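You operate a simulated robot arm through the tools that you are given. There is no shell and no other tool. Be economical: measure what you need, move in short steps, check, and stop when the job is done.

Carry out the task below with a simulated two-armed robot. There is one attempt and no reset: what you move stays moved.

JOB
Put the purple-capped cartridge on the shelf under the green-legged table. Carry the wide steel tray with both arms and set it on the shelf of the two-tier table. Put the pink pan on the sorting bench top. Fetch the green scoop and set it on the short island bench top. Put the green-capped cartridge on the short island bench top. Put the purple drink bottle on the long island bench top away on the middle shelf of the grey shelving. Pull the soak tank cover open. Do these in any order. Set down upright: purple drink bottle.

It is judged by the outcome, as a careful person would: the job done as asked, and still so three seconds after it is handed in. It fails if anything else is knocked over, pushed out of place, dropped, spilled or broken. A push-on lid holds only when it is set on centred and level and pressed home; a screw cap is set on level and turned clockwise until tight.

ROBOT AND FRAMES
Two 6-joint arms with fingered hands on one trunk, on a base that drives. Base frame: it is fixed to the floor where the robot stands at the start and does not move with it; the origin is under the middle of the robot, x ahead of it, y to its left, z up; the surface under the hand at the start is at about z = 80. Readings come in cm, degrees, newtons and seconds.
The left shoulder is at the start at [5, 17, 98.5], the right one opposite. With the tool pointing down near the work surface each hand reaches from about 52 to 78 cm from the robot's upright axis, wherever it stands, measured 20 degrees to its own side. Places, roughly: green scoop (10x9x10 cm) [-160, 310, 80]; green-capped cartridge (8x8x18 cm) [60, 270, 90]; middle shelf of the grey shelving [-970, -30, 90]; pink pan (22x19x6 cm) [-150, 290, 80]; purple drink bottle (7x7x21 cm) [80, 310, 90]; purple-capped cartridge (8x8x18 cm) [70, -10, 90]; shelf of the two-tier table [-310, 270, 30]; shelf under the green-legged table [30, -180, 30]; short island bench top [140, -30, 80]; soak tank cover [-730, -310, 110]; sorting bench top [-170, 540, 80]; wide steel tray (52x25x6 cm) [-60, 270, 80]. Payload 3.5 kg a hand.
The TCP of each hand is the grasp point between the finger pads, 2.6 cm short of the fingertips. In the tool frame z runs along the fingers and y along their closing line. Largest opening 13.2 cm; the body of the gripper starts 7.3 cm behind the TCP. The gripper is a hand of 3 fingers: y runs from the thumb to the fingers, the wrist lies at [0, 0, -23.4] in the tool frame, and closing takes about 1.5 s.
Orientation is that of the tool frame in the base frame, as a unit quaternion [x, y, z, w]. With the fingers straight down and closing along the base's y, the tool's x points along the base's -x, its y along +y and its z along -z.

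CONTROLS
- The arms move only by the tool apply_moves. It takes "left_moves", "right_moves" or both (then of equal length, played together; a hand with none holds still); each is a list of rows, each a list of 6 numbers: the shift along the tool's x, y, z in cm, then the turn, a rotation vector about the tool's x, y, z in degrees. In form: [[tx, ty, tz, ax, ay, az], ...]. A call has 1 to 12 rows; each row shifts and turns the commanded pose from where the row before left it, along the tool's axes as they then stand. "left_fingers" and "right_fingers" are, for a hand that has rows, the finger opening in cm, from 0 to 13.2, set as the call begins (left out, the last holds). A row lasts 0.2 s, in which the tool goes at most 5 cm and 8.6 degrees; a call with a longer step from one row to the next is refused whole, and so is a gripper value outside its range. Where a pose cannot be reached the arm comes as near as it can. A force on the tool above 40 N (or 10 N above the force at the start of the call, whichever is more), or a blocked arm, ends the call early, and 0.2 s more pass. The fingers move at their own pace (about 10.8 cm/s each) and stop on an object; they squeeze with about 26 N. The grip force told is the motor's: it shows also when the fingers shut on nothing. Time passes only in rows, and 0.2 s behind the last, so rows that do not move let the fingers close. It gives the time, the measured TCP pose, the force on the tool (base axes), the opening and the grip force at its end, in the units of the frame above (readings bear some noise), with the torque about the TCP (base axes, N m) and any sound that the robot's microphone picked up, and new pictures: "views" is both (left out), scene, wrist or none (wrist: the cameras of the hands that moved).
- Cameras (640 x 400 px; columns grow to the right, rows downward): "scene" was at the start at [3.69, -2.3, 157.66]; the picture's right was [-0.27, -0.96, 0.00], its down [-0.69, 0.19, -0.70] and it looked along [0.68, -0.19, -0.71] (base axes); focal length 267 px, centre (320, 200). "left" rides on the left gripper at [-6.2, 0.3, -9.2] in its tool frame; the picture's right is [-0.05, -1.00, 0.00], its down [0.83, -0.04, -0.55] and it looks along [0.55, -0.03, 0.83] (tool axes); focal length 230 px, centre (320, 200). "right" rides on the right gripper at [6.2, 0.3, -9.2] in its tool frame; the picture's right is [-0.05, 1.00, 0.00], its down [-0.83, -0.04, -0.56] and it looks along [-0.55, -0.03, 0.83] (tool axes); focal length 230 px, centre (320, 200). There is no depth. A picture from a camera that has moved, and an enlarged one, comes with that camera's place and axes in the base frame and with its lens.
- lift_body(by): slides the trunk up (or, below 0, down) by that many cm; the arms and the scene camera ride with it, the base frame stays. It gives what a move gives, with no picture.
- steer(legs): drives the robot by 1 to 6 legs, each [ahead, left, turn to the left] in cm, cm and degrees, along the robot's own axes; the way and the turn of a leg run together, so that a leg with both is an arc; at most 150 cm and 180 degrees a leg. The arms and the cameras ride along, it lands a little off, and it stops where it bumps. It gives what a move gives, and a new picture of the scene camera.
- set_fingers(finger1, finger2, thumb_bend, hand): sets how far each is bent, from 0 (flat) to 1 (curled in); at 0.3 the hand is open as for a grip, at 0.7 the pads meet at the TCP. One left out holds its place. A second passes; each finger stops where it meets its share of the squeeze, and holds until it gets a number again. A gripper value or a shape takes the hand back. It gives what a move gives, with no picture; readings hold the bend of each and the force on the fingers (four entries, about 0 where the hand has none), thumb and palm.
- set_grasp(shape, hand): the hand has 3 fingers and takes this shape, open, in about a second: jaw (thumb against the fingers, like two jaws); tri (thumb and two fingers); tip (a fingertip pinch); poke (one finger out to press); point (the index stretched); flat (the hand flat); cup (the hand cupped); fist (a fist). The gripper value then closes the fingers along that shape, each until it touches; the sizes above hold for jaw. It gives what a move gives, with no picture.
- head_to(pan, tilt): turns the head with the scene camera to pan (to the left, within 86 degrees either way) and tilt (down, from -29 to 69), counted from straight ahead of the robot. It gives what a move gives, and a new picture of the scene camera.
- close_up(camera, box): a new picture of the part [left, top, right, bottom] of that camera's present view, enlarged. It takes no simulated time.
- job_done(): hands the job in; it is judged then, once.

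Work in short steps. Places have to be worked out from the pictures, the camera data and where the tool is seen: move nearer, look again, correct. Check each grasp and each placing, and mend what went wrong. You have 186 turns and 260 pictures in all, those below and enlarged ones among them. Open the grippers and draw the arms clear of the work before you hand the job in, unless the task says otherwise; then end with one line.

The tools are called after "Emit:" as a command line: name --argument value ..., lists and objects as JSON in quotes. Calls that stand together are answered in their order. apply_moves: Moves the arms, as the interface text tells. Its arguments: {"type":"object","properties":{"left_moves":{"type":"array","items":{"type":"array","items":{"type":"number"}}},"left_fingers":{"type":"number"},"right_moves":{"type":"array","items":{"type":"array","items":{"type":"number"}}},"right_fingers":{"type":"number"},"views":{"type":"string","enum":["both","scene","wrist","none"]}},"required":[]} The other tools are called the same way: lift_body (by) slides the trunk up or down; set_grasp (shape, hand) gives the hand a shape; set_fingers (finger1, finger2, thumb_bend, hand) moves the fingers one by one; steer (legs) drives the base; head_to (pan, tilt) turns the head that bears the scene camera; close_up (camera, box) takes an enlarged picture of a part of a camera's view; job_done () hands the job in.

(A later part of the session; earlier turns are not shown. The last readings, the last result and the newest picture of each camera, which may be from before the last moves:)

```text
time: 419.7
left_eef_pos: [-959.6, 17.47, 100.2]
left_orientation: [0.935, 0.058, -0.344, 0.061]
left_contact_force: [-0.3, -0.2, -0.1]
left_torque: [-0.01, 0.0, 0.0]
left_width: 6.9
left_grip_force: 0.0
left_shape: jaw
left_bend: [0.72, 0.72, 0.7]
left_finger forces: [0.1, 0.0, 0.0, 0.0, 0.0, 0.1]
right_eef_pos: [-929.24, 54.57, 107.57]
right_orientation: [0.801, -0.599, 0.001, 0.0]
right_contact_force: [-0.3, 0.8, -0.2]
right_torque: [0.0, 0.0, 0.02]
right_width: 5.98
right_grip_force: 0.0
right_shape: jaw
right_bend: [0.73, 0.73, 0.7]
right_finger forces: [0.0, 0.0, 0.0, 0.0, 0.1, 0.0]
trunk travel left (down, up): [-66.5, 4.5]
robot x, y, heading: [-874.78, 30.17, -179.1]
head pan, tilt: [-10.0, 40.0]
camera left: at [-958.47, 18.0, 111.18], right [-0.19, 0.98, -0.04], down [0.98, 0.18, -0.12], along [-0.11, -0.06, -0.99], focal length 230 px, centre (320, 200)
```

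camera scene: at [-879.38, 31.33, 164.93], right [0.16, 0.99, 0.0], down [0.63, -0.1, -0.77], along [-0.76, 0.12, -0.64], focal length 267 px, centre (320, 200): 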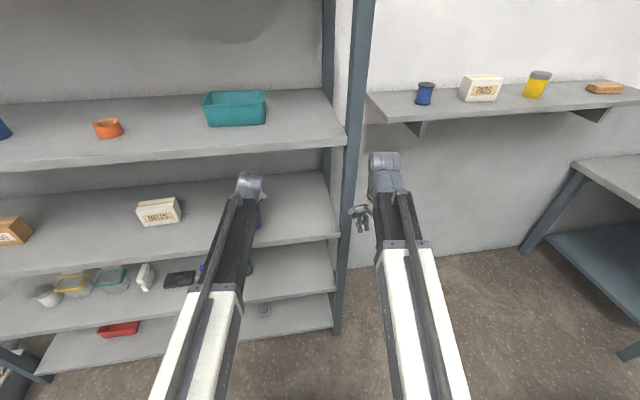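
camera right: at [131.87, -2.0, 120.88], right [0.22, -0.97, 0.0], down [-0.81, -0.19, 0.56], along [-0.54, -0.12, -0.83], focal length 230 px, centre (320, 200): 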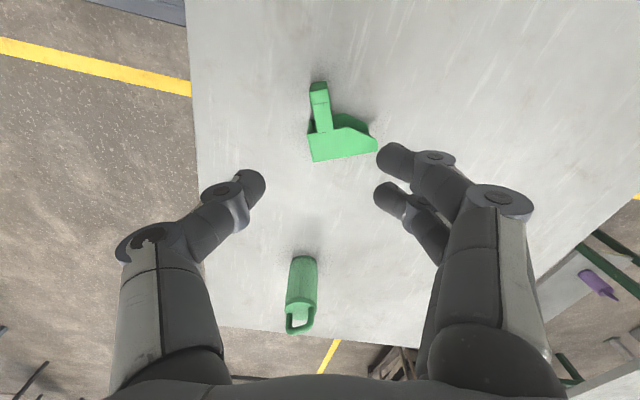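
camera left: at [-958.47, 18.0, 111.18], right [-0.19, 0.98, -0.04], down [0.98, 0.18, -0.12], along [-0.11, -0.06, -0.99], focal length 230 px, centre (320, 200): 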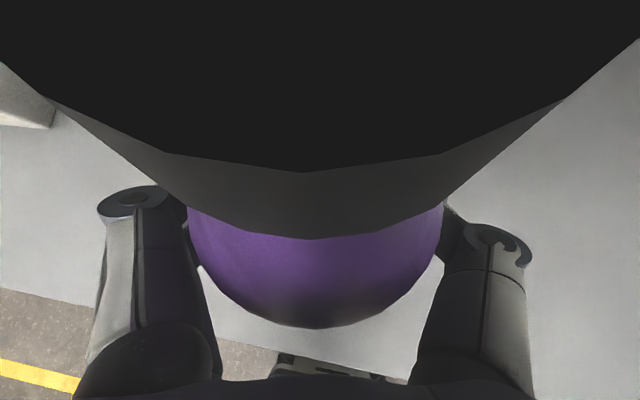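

Static and upright. Open fully and back straight out with the base.

Emit:
apply_moves --left_moves '[[0, 0, 0, 0, 0, 0], [0, 0, 0, 0, 0, 0], [0, 0, 0, 0, 0, 0], [0, 0, 0, 0, 0, 0]]' --left_fingers 12.5 --views "none"

Emit:
steer --legs '[[-25, 0, 0], [-55, 0, 0]]'

Emit:
head_to --pan 10 --tilt 20

```text
time: 420.7
left_eef_pos: [-959.69, 17.39, 100.3]
left_orientation: [0.935, 0.059, -0.343, 0.061]
left_contact_force: [-0.2, -0.3, 0.1]
left_torque: [0.0, 0.01, -0.06]
left_width: 12.48
left_grip_force: 0.1
left_shape: jaw
left_bend: [0.41, 0.41, 0.38]
left_finger forces: [0.0, 0.0, 0.0, 0.0, 0.0, 0.0]
right_eef_pos: [-929.25, 54.7, 107.68]
right_orientation: [0.801, -0.599, 0.0, 0.0]
right_contact_force: [-0.4, -0.6, 0.0]
right_torque: [-0.02, 0.01, -0.01]
right_width: 5.95
right_grip_force: 0.1
right_shape: jaw
right_bend: [0.73, 0.73, 0.7]
right_finger forces: [0.0, 0.1, 0.0, 0.1, 0.0, 0.0]
trunk travel left (down, up): [-66.5, 4.5]
robot x, y, heading: [-874.92, 29.81, -179.2]
head pan, tilt: [-10.0, 40.0]
```

```text
time: 425.3
left_eef_pos: [-878.94, 18.43, 100.24]
left_orientation: [0.935, 0.061, -0.343, 0.063]
left_contact_force: [0.0, -1.1, 0.4]
left_torque: [0.01, 0.01, -0.01]
left_width: 12.48
left_grip_force: 0.0
left_shape: jaw
left_bend: [0.41, 0.41, 0.38]
left_finger forces: [0.0, 0.0, 0.0, 0.0, 0.1, 0.1]
right_eef_pos: [-848.55, 55.87, 107.75]
right_orientation: [0.802, -0.598, 0.0, -0.001]
right_contact_force: [1.2, 0.2, -0.4]
right_torque: [-0.03, 0.0, -0.03]
right_width: 5.96
right_grip_force: 0.1
right_shape: jaw
right_bend: [0.73, 0.73, 0.7]
right_finger forces: [0.1, 0.0, 0.0, 0.1, 0.1, 0.0]
trunk travel left (down, up): [-66.5, 4.5]
robot x, y, heading: [-794.19, 31.97, -179.3]
head pan, tilt: [-10.0, 40.0]
camera scene: at [-798.6, 32.77, 164.94], right [0.15, 0.99, 0.0], down [0.63, -0.1, -0.77], along [-0.76, 0.12, -0.64], focal length 267 px, centre (320, 200)
```

scene: 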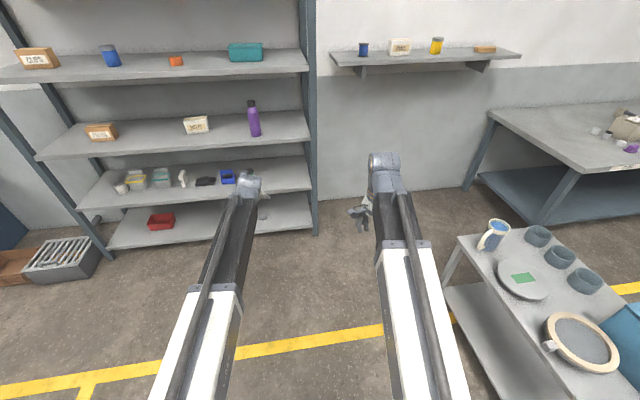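

```text
time: 426.1
left_eef_pos: [-878.85, 18.4, 100.19]
left_orientation: [0.935, 0.06, -0.343, 0.062]
left_contact_force: [1.0, 0.4, -0.5]
left_torque: [-0.01, 0.0, 0.0]
left_width: 12.45
left_grip_force: 0.0
left_shape: jaw
left_bend: [0.41, 0.41, 0.38]
left_finger forces: [0.0, 0.0, 0.0, 0.1, 0.0, 0.0]
right_eef_pos: [-848.68, 55.83, 107.62]
right_orientation: [0.802, -0.597, -0.001, 0.0]
right_contact_force: [-0.1, 0.1, -0.6]
right_torque: [0.0, 0.01, 0.01]
right_width: 5.99
right_grip_force: 0.1
right_shape: jaw
right_bend: [0.73, 0.73, 0.7]
right_finger forces: [0.0, 0.0, 0.0, 0.0, 0.0, 0.0]
trunk travel left (down, up): [-66.5, 4.5]
robot x, y, heading: [-794.27, 31.41, -178.9]
head pan, tilt: [10.0, 20.0]
camera scene: at [-799.41, 29.67, 168.07], right [-0.19, 0.98, 0.0], down [0.34, 0.07, -0.94], along [-0.92, -0.18, -0.34], focal length 267 px, centre (320, 200)
```

scene: 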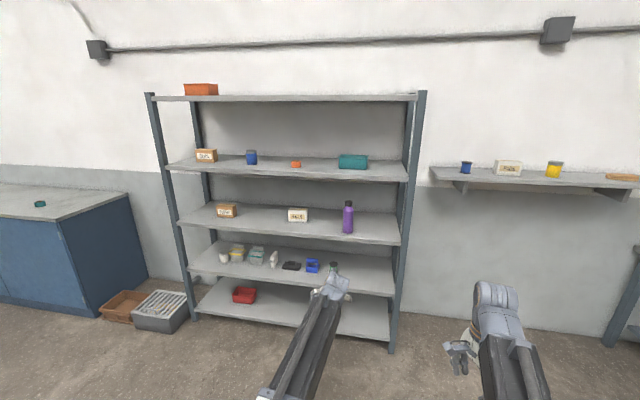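

Bottle stands upright on the middle shelf. Now look left (south) for the soak tank.

Emit:
head_to --pan 75 --tilt 25

```text
time: 427.5
left_eef_pos: [-878.71, 18.35, 100.23]
left_orientation: [0.935, 0.061, -0.343, 0.062]
left_contact_force: [-0.4, 0.3, -0.2]
left_torque: [0.0, -0.03, 0.02]
left_width: 12.45
left_grip_force: 0.0
left_shape: jaw
left_bend: [0.41, 0.41, 0.38]
left_finger forces: [0.0, 0.1, 0.0, 0.0, 0.0, 0.0]
right_eef_pos: [-848.53, 55.85, 107.66]
right_orientation: [0.802, -0.597, 0.001, 0.0]
right_contact_force: [0.8, 0.7, -0.7]
right_torque: [-0.01, -0.04, -0.04]
right_width: 5.97
right_grip_force: 0.0
right_shape: jaw
right_bend: [0.73, 0.73, 0.7]
right_finger forces: [0.0, 0.1, 0.0, 0.0, 0.0, 0.0]
trunk travel left (down, up): [-66.5, 4.5]
robot x, y, heading: [-794.39, 31.52, -178.8]
head pan, tilt: [75.0, 25.0]
camera scene: at [-792.49, 22.51, 167.27], right [-0.97, 0.24, 0.0], down [0.1, 0.41, -0.91], along [-0.22, -0.88, -0.42], focal length 267 px, centre (320, 200)
```

scene: 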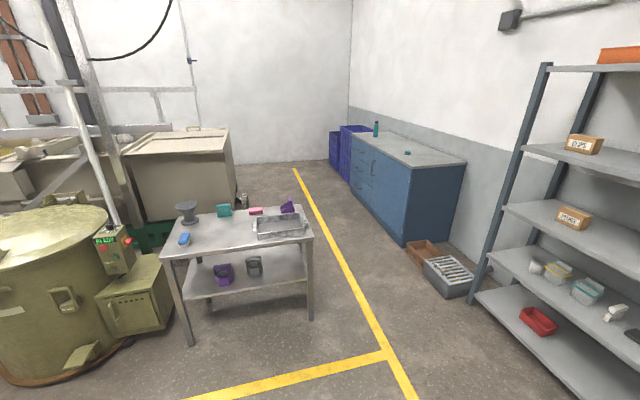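

The beige box at about (-722, -292) must be the soak tank. Zoom in on it.

Emit:
close_up --camera "scene" --box '[100, 100, 280, 230]'

```text
3.08 times, centred on (190, 165) of scene
camera zoom: at [-792.49, 22.51, 167.27], right [-0.97, 0.24, 0.0], down [0.1, 0.41, -0.91], along [-0.22, -0.88, -0.42], focal length 821 px, centre (720, 308)
```

zoom: 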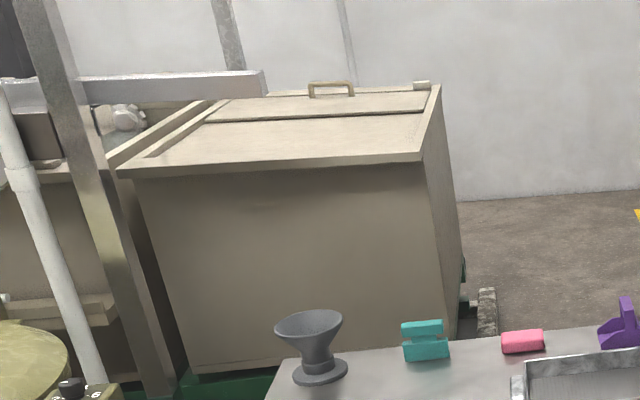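

The tank top spans x -690..-766, y -211..-325. There's a seam at y≈-276, and a bar handle near y≈-318 on the far panel. I'll drive down the west lane for a closer look.

Emit:
steer --legs '[[0, 0, 88.8], [0, -78, 0], [140, 0, 0], [140, 0, 0], [45, 0, 0]]'

Emit:
head_to --pan 80 --tilt 28

```text
time: 451.0
left_eef_pos: [-866.89, -379.39, 100.19]
left_orientation: [0.626, 0.697, -0.202, 0.284]
left_contact_force: [-1.2, 0.7, -0.2]
left_torque: [0.01, -0.01, 0.02]
left_width: 12.49
left_grip_force: 0.0
left_shape: jaw
left_bend: [0.41, 0.41, 0.38]
left_finger forces: [0.0, 0.0, 0.0, 0.0, 0.0, 0.0]
right_eef_pos: [-903.47, -348.36, 107.71]
right_orientation: [0.991, 0.134, 0.0, 0.0]
right_contact_force: [-0.5, 0.7, 0.3]
right_torque: [0.0, 0.01, 0.02]
right_width: 5.95
right_grip_force: 0.1
right_shape: jaw
right_bend: [0.73, 0.73, 0.7]
right_finger forces: [0.1, 0.0, 0.1, 0.0, 0.0, 0.0]
trunk travel left (down, up): [-66.5, 4.5]
robot x, y, heading: [-877.95, -294.55, -90.4]
head pan, tilt: [75.0, 25.0]
camera scene: at [-869.1, -293.01, 167.27], right [-0.26, -0.96, 0.0], down [-0.41, 0.11, -0.91], along [0.87, -0.24, -0.42], focal length 267 px, centre (320, 200)
```

scene: 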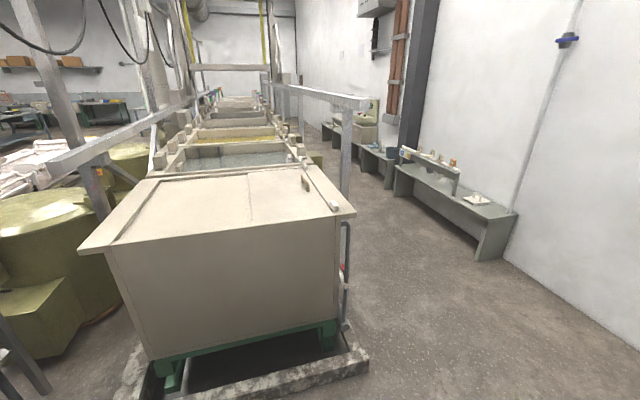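

```text
time: 451.7
left_eef_pos: [-866.75, -379.36, 100.11]
left_orientation: [0.627, 0.697, -0.203, 0.284]
left_contact_force: [0.1, 0.0, 0.8]
left_torque: [-0.02, 0.02, 0.01]
left_width: 12.48
left_grip_force: 0.0
left_shape: jaw
left_bend: [0.41, 0.41, 0.38]
left_finger forces: [0.0, 0.0, 0.0, 0.0, 0.1, 0.0]
right_eef_pos: [-903.49, -348.3, 107.65]
right_orientation: [0.991, 0.133, 0.001, 0.0]
right_contact_force: [0.2, -0.9, 0.2]
right_torque: [0.03, 0.01, -0.01]
right_width: 5.94
right_grip_force: 0.0
right_shape: jaw
right_bend: [0.73, 0.73, 0.7]
right_finger forces: [0.0, 0.0, 0.0, 0.0, 0.0, 0.1]
trunk travel left (down, up): [-66.5, 4.5]
robot x, y, heading: [-878.08, -294.07, -90.4]
head pan, tilt: [80.0, 28.0]
camera scene: at [-869.02, -292.14, 166.79], right [-0.18, -0.98, 0.0], down [-0.46, 0.08, -0.88], along [0.87, -0.16, -0.47], focal length 267 px, centre (320, 200)
```

scene: 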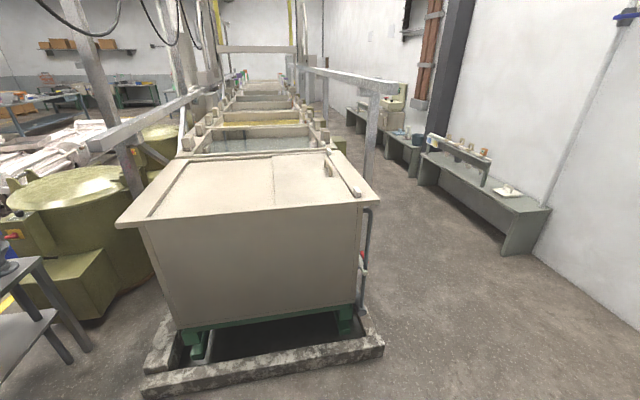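

Emit:
close_up --camera "scene" --box '[110, 135, 390, 300]'

Emit:
close_up --camera "scene" --box '[260, 140, 380, 215]'

```text
2.29 times, centred on (250, 218) of scene
camera zoom: at [-869.02, -292.14, 166.79], right [-0.18, -0.98, 0.0], down [-0.46, 0.08, -0.88], along [0.87, -0.16, -0.47], focal length 610 px, centre (480, 160)
```

zoom: 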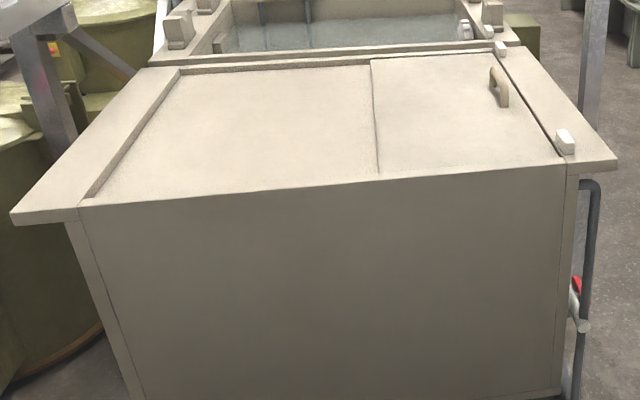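

```text
5.33 times, centred on (320, 178) of scene
camera zoom: at [-869.02, -292.14, 166.79], right [-0.18, -0.98, 0.0], down [-0.46, 0.08, -0.88], along [0.87, -0.16, -0.47], focal length 1423 px, centre (320, 320)
```

zoom: 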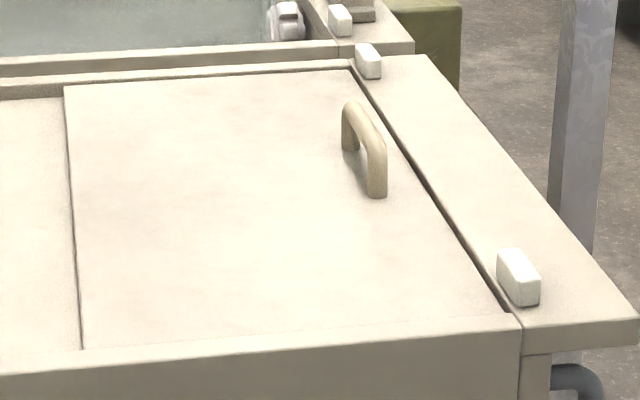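

The cover slides along y, with a bar handle running along x at about (-737..-724, -322), z≈114; it should slide toward +y over the lower panel. I'll face it from the west, grip with the left hand, and pull by strafing north. First raise the trunk and both hands.

Emit:
lift_body --by 4.5

Emit:
apply_moves --left_moves '[[-2.6, 0.2, -3.3, 0, 0, 0], [-2.6, 0.2, -3.3, 0, 0, 0], [-2.6, 0.2, -3.3, 0, 0, 0], [-2.6, 0.2, -3.3, 0, 0, 0], [-2.6, 0.2, -3.3, 0, 0, 0]]' --right_moves '[[0, 0, -2.5, 0, 0, 0], [0, 0, -2.5, 0, 0, 0], [0, 0, -2.5, 0, 0, 0], [0, 0, -2.5, 0, 0, 0], [0, 0, -2.5, 0, 0, 0]]' --left_fingers 8 --right_fingers 3 --views "none"

```text
time: 452.6
left_eef_pos: [-866.8, -379.33, 104.62]
left_orientation: [0.626, 0.697, -0.203, 0.284]
left_contact_force: [0.2, 0.6, -0.6]
left_torque: [-0.01, -0.03, 0.0]
left_width: 12.48
left_grip_force: 0.1
left_shape: jaw
left_bend: [0.41, 0.41, 0.38]
left_finger forces: [0.1, 0.0, 0.0, 0.0, 0.0, 0.0]
right_eef_pos: [-903.55, -348.35, 112.22]
right_orientation: [0.991, 0.134, 0.0, 0.0]
right_contact_force: [-0.3, -0.1, 0.2]
right_torque: [-0.03, 0.0, 0.01]
right_width: 5.98
right_grip_force: 0.1
right_shape: jaw
right_bend: [0.73, 0.73, 0.7]
right_finger forces: [0.0, 0.0, 0.0, 0.0, 0.0, 0.0]
trunk travel left (down, up): [-71.0, 0.0]
robot x, y, heading: [-878.38, -293.82, -90.1]
head pan, tilt: [80.0, 28.0]
```

```text
time: 453.8
left_eef_pos: [-868.41, -378.28, 125.7]
left_orientation: [0.625, 0.697, -0.2, 0.289]
left_contact_force: [-0.2, -0.5, -0.2]
left_torque: [0.03, 0.0, 0.0]
left_width: 8.05
left_grip_force: 0.1
left_shape: jaw
left_bend: [0.71, 0.71, 0.71]
left_finger forces: [0.0, 0.0, 0.0, 0.0, 0.0, 0.1]
left hand out of reach, approached as far as the arm can: row 4, 5
right_eef_pos: [-903.7, -349.0, 123.28]
right_orientation: [0.991, 0.133, -0.001, 0.003]
right_contact_force: [0.0, 0.4, 0.7]
right_torque: [-0.02, -0.02, 0.01]
right_width: 3.05
right_grip_force: 0.0
right_shape: jaw
right_bend: [0.73, 0.73, 0.7]
right_finger forces: [0.1, 0.0, 0.0, 0.0, 0.0, 0.0]
right hand out of reach, approached as far as the arm can: row 5
trunk travel left (down, up): [-71.0, 0.0]
robot x, y, heading: [-877.71, -294.1, -90.2]
head pan, tilt: [80.0, 28.0]
```

Both hands are above the rim. Turn to face +x, shift south, and approach partway.

Emit:
steer --legs '[[0, 0, 90.2], [0, -37, 0], [50, 0, 0]]'

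Emit:
head_to --pan 5 --tilt 40

Emit:
close_up --camera "left" --box '[0, 0, 640, 400]'

```text
time: 462.5
left_eef_pos: [-744.28, -322.17, 125.65]
left_orientation: [-0.051, 0.935, 0.062, 0.345]
left_contact_force: [0.1, -0.3, 0.0]
left_torque: [0.0, 0.01, -0.01]
left_width: 8.01
left_grip_force: 0.0
left_shape: jaw
left_bend: [0.71, 0.71, 0.71]
left_finger forces: [0.0, 0.1, 0.0, 0.0, 0.1, 0.1]
right_eef_pos: [-773.54, -357.56, 123.23]
right_orientation: [0.607, 0.795, 0.001, 0.004]
right_contact_force: [0.5, 0.2, 0.2]
right_torque: [0.01, 0.03, -0.01]
right_width: 3.05
right_grip_force: 0.0
right_shape: jaw
right_bend: [0.73, 0.73, 0.7]
right_finger forces: [0.1, 0.0, 0.0, 0.0, 0.0, 0.0]
trunk travel left (down, up): [-71.0, 0.0]
robot x, y, heading: [-828.67, -331.43, -0.4]
head pan, tilt: [80.0, 28.0]
camera scene: at [-830.75, -322.79, 171.29], right [0.98, -0.18, 0.0], down [-0.08, -0.46, -0.88], along [0.16, 0.87, -0.47], focal length 267 px, centre (320, 200)
```

scene: 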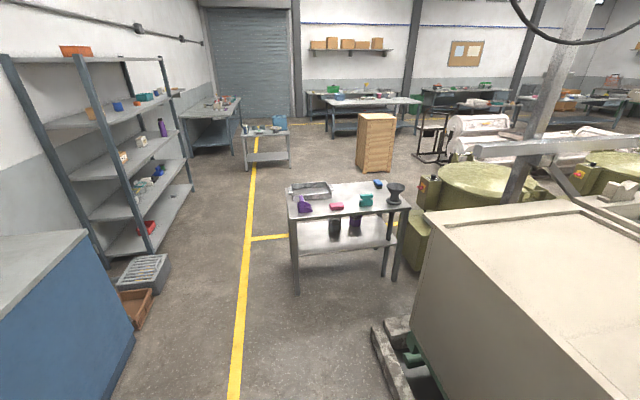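

```text
time: 463.9
left_eef_pos: [-744.43, -322.18, 125.59]
left_orientation: [-0.05, 0.935, 0.063, 0.345]
left_contact_force: [0.2, -1.1, 1.2]
left_torque: [0.0, 0.04, -0.02]
left_width: 8.05
left_grip_force: 0.0
left_shape: jaw
left_bend: [0.71, 0.71, 0.71]
left_finger forces: [0.0, 0.0, 0.1, 0.0, 0.0, 0.1]
right_eef_pos: [-773.66, -357.38, 123.2]
right_orientation: [0.608, 0.794, 0.001, 0.003]
right_contact_force: [-0.1, 0.3, 1.3]
right_torque: [-0.03, 0.0, 0.02]
right_width: 3.03
right_grip_force: 0.0
right_shape: jaw
right_bend: [0.73, 0.73, 0.7]
right_finger forces: [0.0, 0.0, 0.1, 0.0, 0.0, 0.0]
trunk travel left (down, up): [-71.0, 0.0]
robot x, y, heading: [-828.29, -331.34, -0.3]
head pan, tilt: [5.0, 40.0]
camera scene: at [-824.0, -331.06, 169.43], right [0.08, -1.0, 0.0], down [-0.64, -0.05, -0.77], along [0.76, 0.06, -0.64], focal length 267 px, centre (320, 200)
```

scene: 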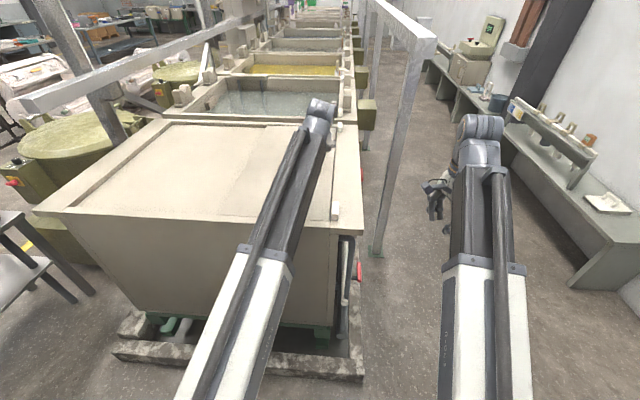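

```text
1.00 times, centred on (320, 200) of left (not enlarged: the box is as wide or as high as the picture)
camera zoom: at [-745.75, -323.02, 136.53], right [0.18, -0.98, -0.05], down [-0.98, -0.17, -0.13], along [0.12, 0.07, -0.99], focal length 230 px, centre (320, 200)
```

zoom: 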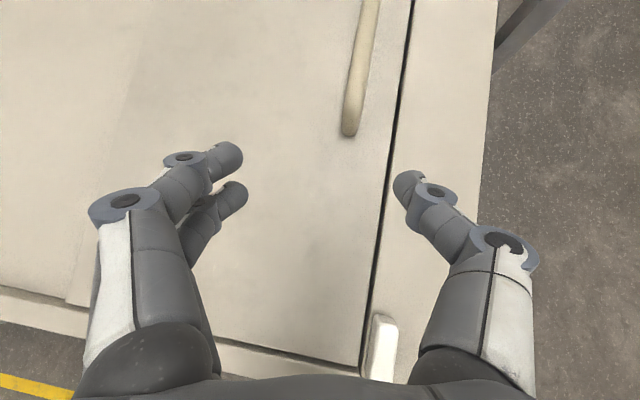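

Handle seen at y≈-323, x from -736 to -721. Correct the hand's yaw and advance the base 15 cm, then look again.

Emit:
apply_moves --left_moves '[[0, 0, 0, 4.36, -0.55, 5.05], [0, 0, 0, 4.36, -0.55, 5.05], [0, 0, 0, 0, 0, 0]]' --left_fingers 8 --views "none"

Emit:
steer --legs '[[14.5, -0.8, 0]]'

Emit:
close_up --camera "left" --box '[0, 0, 640, 400]'

```text
time: 464.7
left_eef_pos: [-745.0, -326.52, 124.8]
left_orientation: [0.041, 0.929, 0.073, 0.36]
left_contact_force: [-0.4, -0.5, -0.8]
left_torque: [-0.06, -0.03, -0.03]
left_width: 8.04
left_grip_force: 0.0
left_shape: jaw
left_bend: [0.71, 0.71, 0.71]
left_finger forces: [0.0, 0.0, 0.1, 0.1, 0.0, 0.0]
left hand out of reach, approached as far as the arm can: row 1, 2
right_eef_pos: [-773.62, -357.4, 123.23]
right_orientation: [0.608, 0.794, 0.001, 0.002]
right_contact_force: [-0.8, 0.4, 0.3]
right_torque: [0.0, -0.03, 0.02]
right_width: 3.04
right_grip_force: 0.0
right_shape: jaw
right_bend: [0.73, 0.73, 0.7]
right_finger forces: [0.0, 0.1, 0.0, 0.0, 0.1, 0.0]
trunk travel left (down, up): [-71.0, 0.0]
robot x, y, heading: [-828.19, -331.48, 0.0]
head pan, tilt: [5.0, 40.0]
```

```text
time: 466.1
left_eef_pos: [-730.45, -327.39, 124.75]
left_orientation: [0.039, 0.929, 0.073, 0.36]
left_contact_force: [-0.4, 0.5, 0.2]
left_torque: [0.0, 0.01, 0.02]
left_width: 8.03
left_grip_force: 0.0
left_shape: jaw
left_bend: [0.71, 0.71, 0.71]
left_finger forces: [0.1, 0.0, 0.0, 0.1, 0.1, 0.0]
right_eef_pos: [-758.94, -358.27, 123.13]
right_orientation: [0.607, 0.795, 0.001, 0.003]
right_contact_force: [1.0, 0.6, 0.5]
right_torque: [-0.02, 0.05, 0.02]
right_width: 3.04
right_grip_force: 0.0
right_shape: jaw
right_bend: [0.73, 0.73, 0.7]
right_finger forces: [0.0, 0.1, 0.0, 0.1, 0.0, 0.1]
trunk travel left (down, up): [-71.0, 0.0]
robot x, y, heading: [-814.33, -332.52, -0.3]
head pan, tilt: [5.0, 40.0]
camera scene: at [-809.34, -331.94, 169.43], right [0.08, -1.0, 0.0], down [-0.64, -0.05, -0.77], along [0.76, 0.06, -0.64], focal length 267 px, centre (320, 200)
```

scene: 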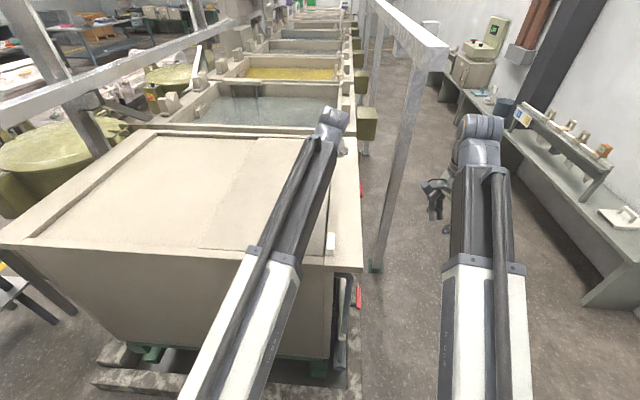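

```text
1.00 times, centred on (320, 200) of left (not enlarged: the box is as wide or as high as the picture)
camera zoom: at [-732.22, -328.78, 135.56], right [0.02, -0.99, -0.13], down [-0.99, 0.0, -0.15], along [0.15, 0.13, -0.98], focal length 230 px, centre (320, 200)
```

zoom: 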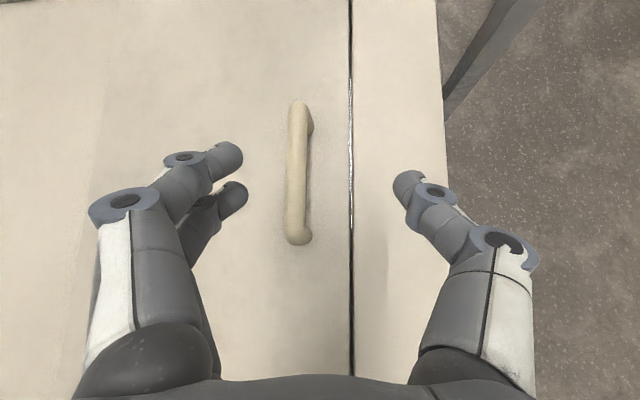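

Handle centre is at about (-726, -323.6). Move the TCP down onto it.

Emit:
apply_moves --left_moves '[[0.6, 1.5, 2.2, 0, 0, 0], [1.6, 0.6, 2.9, 0, 0, 0], [1.8, 0, 3.1, 0, 0, 0], [1.9, -0.2, 3.1, 0, 0, 0], [0, 0, 0, 0, 0, 0]]' --left_fingers 8 --views "wrist"

```text
time: 467.3
left_eef_pos: [-727.32, -324.0, 113.02]
left_orientation: [0.038, 0.929, 0.079, 0.361]
left_contact_force: [0.6, 0.0, -1.4]
left_torque: [0.02, 0.0, 0.01]
left_width: 8.03
left_grip_force: 0.1
left_shape: jaw
left_bend: [0.71, 0.71, 0.71]
left_finger forces: [0.0, 0.0, 0.0, 0.0, 0.1, 0.1]
left hand out of reach, approached as far as the arm can: row 2
right_eef_pos: [-759.28, -358.23, 123.33]
right_orientation: [0.607, 0.795, 0.001, 0.004]
right_contact_force: [-0.3, 0.0, -0.1]
right_torque: [0.01, 0.01, 0.01]
right_width: 3.04
right_grip_force: 0.0
right_shape: jaw
right_bend: [0.73, 0.73, 0.7]
right_finger forces: [0.0, 0.0, 0.1, 0.0, 0.0, 0.1]
trunk travel left (down, up): [-71.0, 0.0]
robot x, y, heading: [-813.86, -332.56, -0.4]
head pan, tilt: [5.0, 40.0]
camera left: at [-729.15, -325.6, 123.68], right [0.03, -0.99, -0.14], down [-0.99, 0.0, -0.16], along [0.15, 0.14, -0.98], focal length 230 px, centre (320, 200)
```

left: 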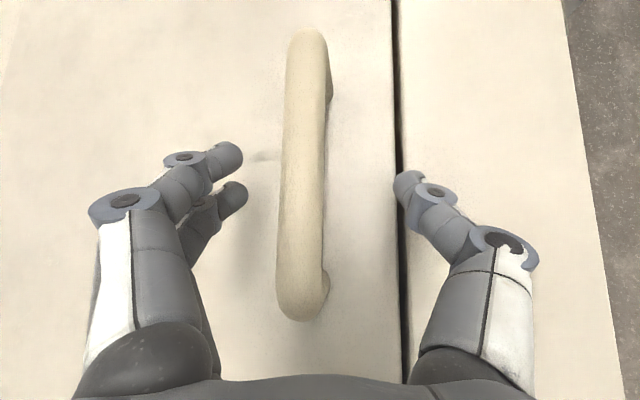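

Straddling the handle. Small shift left and close.

Emit:
apply_moves --left_moves '[[0.2, 0.6, 0.2, 0, 0, 0], [0, 0, 0, 0, 0, 0], [0, 0, 0, 0, 0, 0], [0, 0, 0, 0, 0, 0], [0, 0, 0, 0, 0, 0], [0, 0, 0, 0, 0, 0]]' --left_fingers 0 --views "wrist"

```text
time: 468.7
left_eef_pos: [-727.33, -323.51, 112.61]
left_orientation: [0.036, 0.929, 0.079, 0.36]
left_contact_force: [-0.2, 1.0, -10.9]
left_torque: [-0.07, 0.01, -0.01]
left_width: 0.61
left_grip_force: 26.3
left_shape: jaw
left_bend: [0.74, 0.71, 0.7]
left_finger forces: [11.3, 11.1, 0.1, 0.0, 20.8, 0.1]
left hand out of reach, approached as far as the arm can: row 1
right_eef_pos: [-759.05, -358.18, 123.14]
right_orientation: [0.607, 0.795, 0.001, 0.003]
right_contact_force: [-0.1, 0.1, 0.2]
right_torque: [0.01, 0.0, 0.0]
right_width: 3.03
right_grip_force: 0.0
right_shape: jaw
right_bend: [0.73, 0.73, 0.7]
right_finger forces: [0.0, 0.0, 0.1, 0.0, 0.0, 0.0]
trunk travel left (down, up): [-71.0, 0.0]
robot x, y, heading: [-813.42, -332.47, -0.3]
head pan, tilt: [5.0, 40.0]
camera left: at [-729.13, -325.3, 123.29], right [0.03, -0.99, -0.14], down [-0.99, 0.0, -0.15], along [0.15, 0.14, -0.98], focal length 230 px, centre (320, 200)
```

left: 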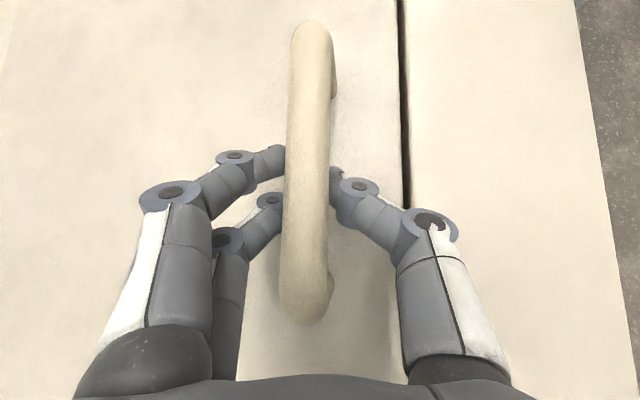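

Handle gripped. Pull by strafing the base left (+y) 12 cm and see if the cover follows.

Emit:
steer --legs '[[0, 12, 0]]'

Emit:
close_up --camera "left" --box '[0, 0, 640, 400]'

```text
time: 469.9
left_eef_pos: [-727.33, -311.53, 112.54]
left_orientation: [0.038, 0.929, 0.078, 0.36]
left_contact_force: [-6.5, -1.8, -15.5]
left_torque: [-0.13, 0.11, -0.05]
left_width: 0.55
left_grip_force: 26.3
left_shape: jaw
left_bend: [0.74, 0.71, 0.69]
left_finger forces: [11.8, 12.6, 0.0, 0.0, 24.5, 0.0]
right_eef_pos: [-758.93, -345.94, 123.22]
right_orientation: [0.607, 0.795, 0.001, 0.003]
right_contact_force: [-0.3, 1.3, -0.2]
right_torque: [-0.03, -0.02, -0.04]
right_width: 3.03
right_grip_force: 0.0
right_shape: jaw
right_bend: [0.73, 0.73, 0.7]
right_finger forces: [0.0, 0.1, 0.0, 0.0, 0.0, 0.0]
trunk travel left (down, up): [-71.0, 0.0]
robot x, y, heading: [-814.15, -320.18, -0.2]
head pan, tilt: [5.0, 40.0]
camera scene: at [-809.4, -319.66, 169.42], right [0.08, -1.0, 0.0], down [-0.64, -0.05, -0.77], along [0.76, 0.06, -0.64], focal length 267 px, centre (320, 200)
```

scene: 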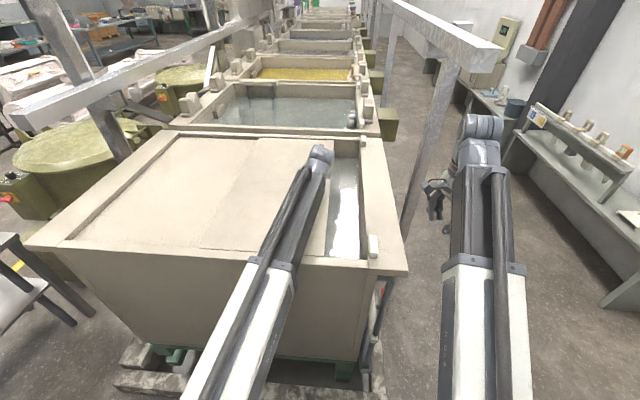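

```text
1.00 times, centred on (320, 200) of left (not enlarged: the box is as wide or as high as the picture)
camera zoom: at [-729.13, -313.13, 123.31], right [0.03, -0.99, -0.14], down [-0.99, 0.0, -0.15], along [0.15, 0.14, -0.98], focal length 230 px, centre (320, 200)
```

zoom: 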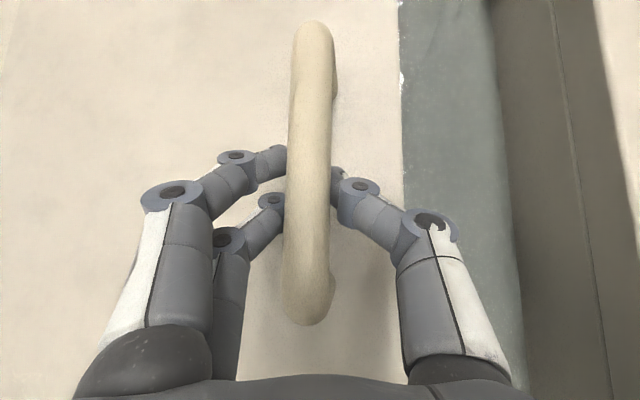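

The cover slides and the tank shows underneath. Continue pulling to the end of travel.

Emit:
steer --legs '[[0, 20, 0], [0, 18, 0]]'

```text
time: 471.9
left_eef_pos: [-727.39, -292.69, 112.14]
left_orientation: [0.047, 0.929, 0.068, 0.36]
left_contact_force: [4.3, -12.9, -8.5]
left_torque: [0.0, 0.01, 0.1]
left_width: 0.37
left_grip_force: 26.3
left_shape: jaw
left_bend: [0.75, 0.73, 0.68]
left_finger forces: [7.5, 0.0, 0.0, 0.0, 26.4, 0.0]
right_eef_pos: [-759.08, -325.32, 123.2]
right_orientation: [0.609, 0.793, 0.001, 0.003]
right_contact_force: [0.3, 0.7, 0.2]
right_torque: [0.01, 0.02, -0.01]
right_width: 3.05
right_grip_force: 0.1
right_shape: jaw
right_bend: [0.73, 0.73, 0.7]
right_finger forces: [0.0, 0.0, 0.0, 0.0, 0.0, 0.0]
trunk travel left (down, up): [-71.0, 0.0]
robot x, y, heading: [-814.03, -299.2, -0.7]
head pan, tilt: [5.0, 40.0]
stopped in leg 2: the force on the tool passed its limit at 45 N (the readings are from after the stop); the commanded pose is now the measured one
camera scene: at [-809.23, -298.76, 169.44], right [0.08, -1.0, 0.0], down [-0.64, -0.05, -0.77], along [0.76, 0.06, -0.64], focal length 267 px, centre (320, 200)
```

scene: 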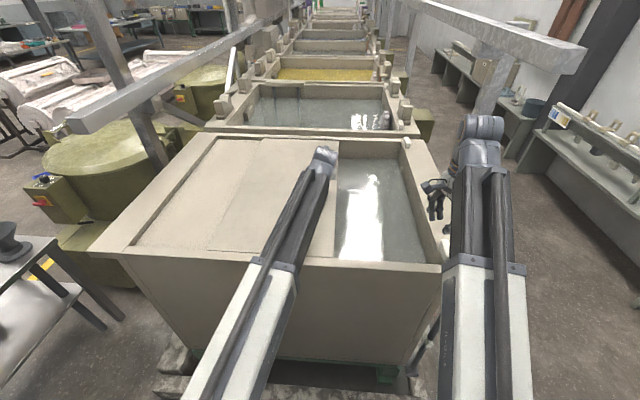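

Stopped on force after about 31 cm of travel. Check the handle grip, then try once more to see if it's the end stop.

Emit:
close_up --camera "left" --box '[0, 0, 640, 400]'

Emit:
steer --legs '[[0, 6, 0]]'

```text
1.00 times, centred on (320, 200) of left (not enlarged: the box is as wide or as high as the picture)
camera zoom: at [-729.08, -294.16, 123.0], right [0.0, -0.99, -0.13], down [-0.99, 0.02, -0.15], along [0.15, 0.12, -0.98], focal length 230 px, centre (320, 200)
```

zoom: 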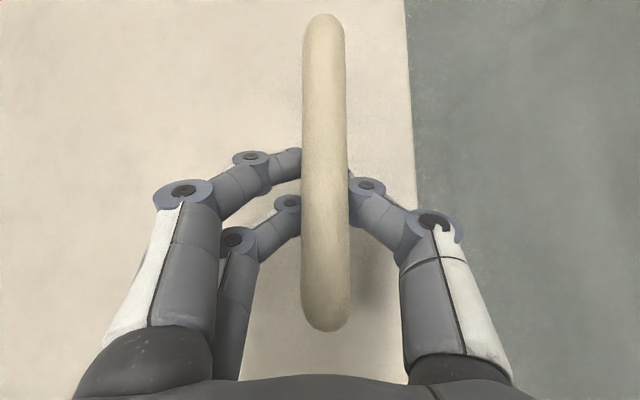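

```text
time: 472.8
left_eef_pos: [-727.35, -292.61, 112.06]
left_orientation: [0.055, 0.929, 0.058, 0.36]
left_contact_force: [5.2, -11.9, -6.8]
left_torque: [0.04, -0.03, 0.18]
left_width: 0.33
left_grip_force: 26.4
left_shape: jaw
left_bend: [0.76, 0.73, 0.68]
left_finger forces: [7.6, 0.0, 0.0, 0.0, 28.0, 0.0]
right_eef_pos: [-759.05, -323.55, 123.08]
right_orientation: [0.611, 0.792, 0.002, 0.003]
right_contact_force: [-0.2, -0.3, 0.3]
right_torque: [0.03, 0.02, 0.03]
right_width: 3.04
right_grip_force: 0.1
right_shape: jaw
right_bend: [0.73, 0.73, 0.7]
right_finger forces: [0.0, 0.0, 0.0, 0.0, 0.0, 0.1]
trunk travel left (down, up): [-71.0, 0.0]
robot x, y, heading: [-813.38, -297.22, -0.5]
head pan, tilt: [5.0, 40.0]
stopped in leg 1: the force on the tool passed its limit at 49 N (the readings are from after the stop); the commanded pose is now the measured one
camera scene: at [-809.16, -296.84, 169.43], right [0.07, -1.0, 0.0], down [-0.64, -0.05, -0.77], along [0.76, 0.06, -0.64], focal length 267 px, centre (320, 200)
```

scene: 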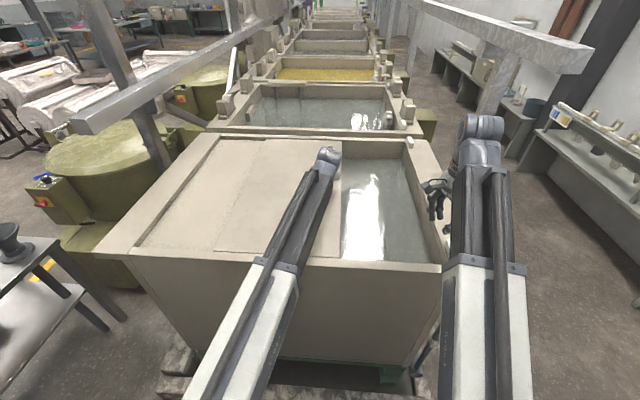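

The cover doesn't move any further: it's at its end stop, fully open. Release and rise.

Emit:
apply_moves --left_moves '[[0, 0, 0, 0, 0, 0], [0, 0, 0, 0, 0, 0], [0, 0, 0, 0, 0, 0], [0, 0, 0, 0, 0, 0], [-2, 0.5, -2.2, 0, 0, 0], [-2, 0.5, -2.2, 0, 0, 0], [-2, 0.5, -2.2, 0, 0, 0], [-2, 0.5, -2.2, 0, 0, 0]]' --left_fingers 8 --views "wrist"

```text
time: 474.6
left_eef_pos: [-728.08, -294.76, 123.76]
left_orientation: [0.051, 0.928, 0.066, 0.362]
left_contact_force: [-0.3, 0.1, -0.2]
left_torque: [-0.02, -0.01, 0.0]
left_width: 7.97
left_grip_force: 0.1
left_shape: jaw
left_bend: [0.71, 0.71, 0.71]
left_finger forces: [0.1, 0.1, 0.0, 0.0, 0.1, 0.0]
left hand out of reach, approached as far as the arm can: row 5, 6, 7, 8
right_eef_pos: [-759.18, -323.38, 123.25]
right_orientation: [0.61, 0.792, 0.001, 0.003]
right_contact_force: [0.2, -0.6, 0.2]
right_torque: [-0.02, 0.0, 0.02]
right_width: 3.06
right_grip_force: 0.0
right_shape: jaw
right_bend: [0.73, 0.73, 0.7]
right_finger forces: [0.0, 0.0, 0.0, 0.0, 0.0, 0.0]
trunk travel left (down, up): [-71.0, 0.0]
robot x, y, heading: [-813.56, -297.25, -0.8]
head pan, tilt: [5.0, 40.0]
camera left: at [-729.96, -296.13, 134.56], right [-0.01, -0.99, -0.12], down [-0.99, 0.03, -0.16], along [0.16, 0.12, -0.98], focal length 230 px, centre (320, 200)
```

left: 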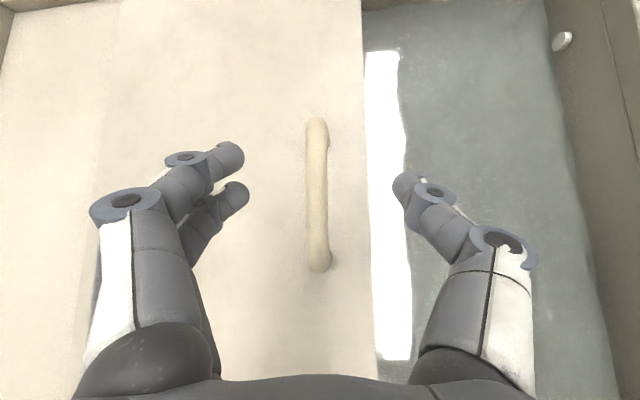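

Cover is open and the handle released. Now drive back north-east toward the long bench by the known clear lanes.

Emit:
steer --legs '[[-62, 0, 0.8], [0, 0, 90], [140, 0, 0], [140, 0, 0], [20, 0, 0], [0, -133, 0]]'

Emit:
steer --legs '[[140, 0, 0], [28, 0, 0], [0, 0, -90], [140, 0, 0], [140, 0, 0]]'

```text
time: 502.4
left_eef_pos: [-750.12, 88.73, 123.81]
left_orientation: [-0.629, 0.685, 0.306, 0.205]
left_contact_force: [-0.9, 0.0, 0.3]
left_torque: [-0.02, 0.0, -0.02]
left_width: 7.96
left_grip_force: 0.1
left_shape: jaw
left_bend: [0.71, 0.71, 0.71]
left_finger forces: [0.1, 0.0, 0.0, 0.0, 0.1, 0.0]
right_eef_pos: [-720.75, 58.38, 123.17]
right_orientation: [-0.14, 0.99, 0.002, 0.002]
right_contact_force: [-0.6, -0.6, -0.1]
right_torque: [0.01, -0.02, 0.0]
right_width: 3.02
right_grip_force: 0.0
right_shape: jaw
right_bend: [0.73, 0.73, 0.7]
right_finger forces: [0.0, 0.0, 0.1, 0.0, 0.0, 0.0]
trunk travel left (down, up): [-71.0, 0.0]
robot x, y, heading: [-745.59, 3.08, 90.9]
head pan, tilt: [5.0, 40.0]
camera scene: at [-746.54, 7.51, 169.43], right [1.0, 0.1, 0.0], down [0.06, -0.64, -0.77], along [-0.08, 0.76, -0.64], focal length 267 px, centre (320, 200)
```

scene: 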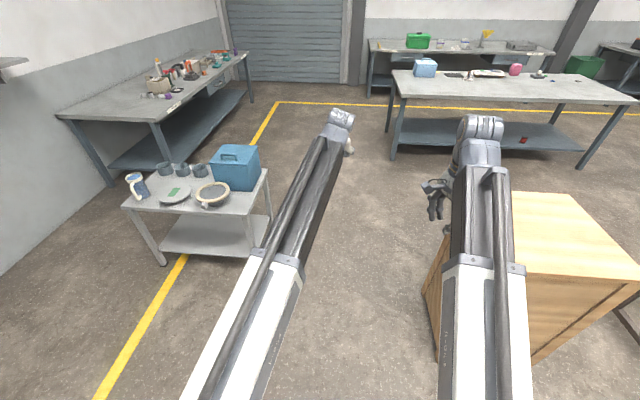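

```text
time: 527.9
left_eef_pos: [-381.29, 180.53, 123.7]
left_orientation: [0.044, 0.929, 0.068, 0.362]
left_contact_force: [0.0, -0.4, 1.5]
left_torque: [0.01, 0.02, 0.0]
left_width: 7.99
left_grip_force: 0.0
left_shape: jaw
left_bend: [0.71, 0.71, 0.71]
left_finger forces: [0.0, 0.0, 0.0, 0.1, 0.0, 0.0]
right_eef_pos: [-411.91, 151.49, 123.22]
right_orientation: [0.604, 0.797, 0.001, 0.002]
right_contact_force: [0.1, -0.5, -0.3]
right_torque: [-0.01, 0.0, -0.05]
right_width: 3.05
right_grip_force: 0.1
right_shape: jaw
right_bend: [0.73, 0.73, 0.7]
right_finger forces: [0.0, 0.1, 0.0, 0.0, 0.0, 0.0]
trunk travel left (down, up): [-71.0, 0.0]
robot x, y, heading: [-466.81, 177.23, 0.1]
head pan, tilt: [5.0, 40.0]
camera scene: at [-462.45, 177.55, 169.43], right [0.09, -1.0, 0.0], down [-0.64, -0.06, -0.77], along [0.76, 0.07, -0.64], focal length 267 px, centre (320, 200)
```

scene: 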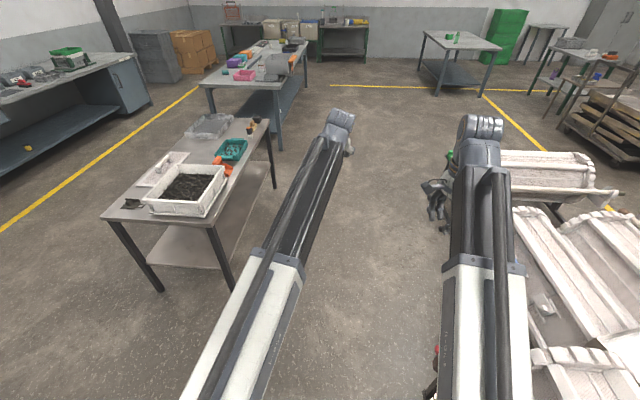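

Two-tier table: legs at x -368..-243, y 246..300. Next, drive to in front of the steel tray and face it.

Emit:
steer --legs '[[140, -25, 0], [140, 0, 0], [127, 0, 0], [0, 0, 90]]'

Emit:
head_to --pan 0 --tilt 40

Emit:
close_up --camera "scene" --box '[200, 100, 440, 250]'

```text
time: 551.4
left_eef_pos: [-60.42, 226.4, 123.68]
left_orientation: [-0.608, 0.703, 0.299, 0.216]
left_contact_force: [-0.9, -0.5, -0.2]
left_torque: [0.0, -0.01, 0.01]
left_width: 7.98
left_grip_force: 0.0
left_shape: jaw
left_bend: [0.71, 0.71, 0.71]
left_finger forces: [0.0, 0.1, 0.0, 0.1, 0.0, 0.0]
right_eef_pos: [-32.78, 194.41, 123.25]
right_orientation: [-0.111, 0.994, 0.003, 0.002]
right_contact_force: [0.2, 0.0, -0.4]
right_torque: [0.02, 0.0, -0.03]
right_width: 3.05
right_grip_force: 0.1
right_shape: jaw
right_bend: [0.73, 0.73, 0.7]
right_finger forces: [0.1, 0.0, 0.1, 0.0, 0.0, 0.0]
trunk travel left (down, up): [-71.0, 0.0]
robot x, y, heading: [-60.95, 140.86, 87.6]
head pan, tilt: [5.0, 40.0]
camera scene: at [-61.54, 145.14, 169.43], right [1.0, 0.04, 0.0], down [0.03, -0.64, -0.77], along [-0.03, 0.77, -0.64], focal length 267 px, centre (320, 200)
```

scene: 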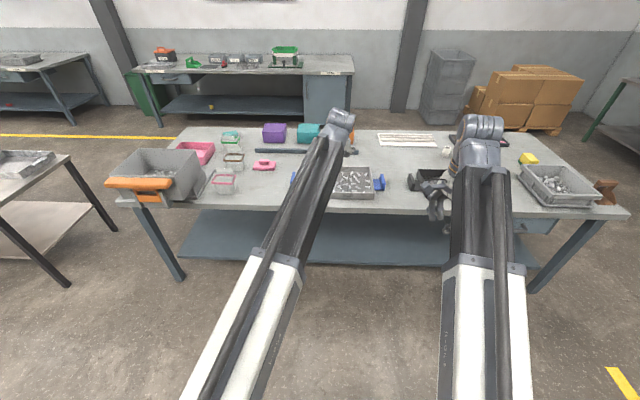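

```text
time: 552.0
left_eef_pos: [-60.39, 226.41, 123.69]
left_orientation: [-0.609, 0.703, 0.299, 0.215]
left_contact_force: [-0.4, 0.3, 0.2]
left_torque: [0.02, 0.04, 0.0]
left_width: 7.99
left_grip_force: 0.1
left_shape: jaw
left_bend: [0.71, 0.71, 0.71]
left_finger forces: [0.0, 0.0, 0.0, 0.1, 0.1, 0.0]
right_eef_pos: [-32.74, 194.44, 123.19]
right_orientation: [-0.112, 0.994, 0.003, 0.001]
right_contact_force: [0.1, -0.4, 0.9]
right_torque: [0.02, 0.02, 0.0]
right_width: 3.04
right_grip_force: 0.0
right_shape: jaw
right_bend: [0.73, 0.73, 0.7]
right_finger forces: [0.0, 0.0, 0.0, 0.0, 0.0, 0.0]
trunk travel left (down, up): [-71.0, 0.0]
robot x, y, heading: [-60.7, 140.71, 87.5]
head pan, tilt: [0.0, 40.0]
camera scene: at [-60.79, 145.14, 169.43], right [1.0, -0.04, 0.0], down [-0.03, -0.64, -0.77], along [0.03, 0.77, -0.64], focal length 267 px, centre (320, 200)
```

scene: 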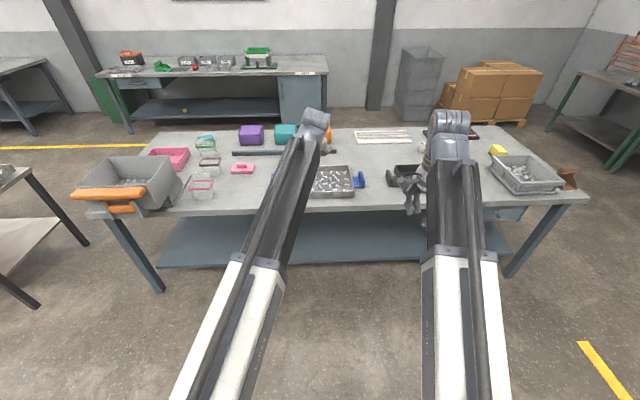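

```text
2.67 times, centred on (320, 175) of scene
camera zoom: at [-60.79, 145.14, 169.43], right [1.0, -0.04, 0.0], down [-0.03, -0.64, -0.77], along [0.03, 0.77, -0.64], focal length 712 px, centre (320, 267)
```

zoom: 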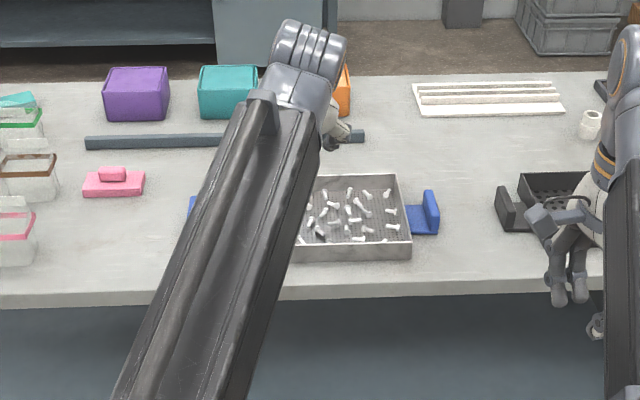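

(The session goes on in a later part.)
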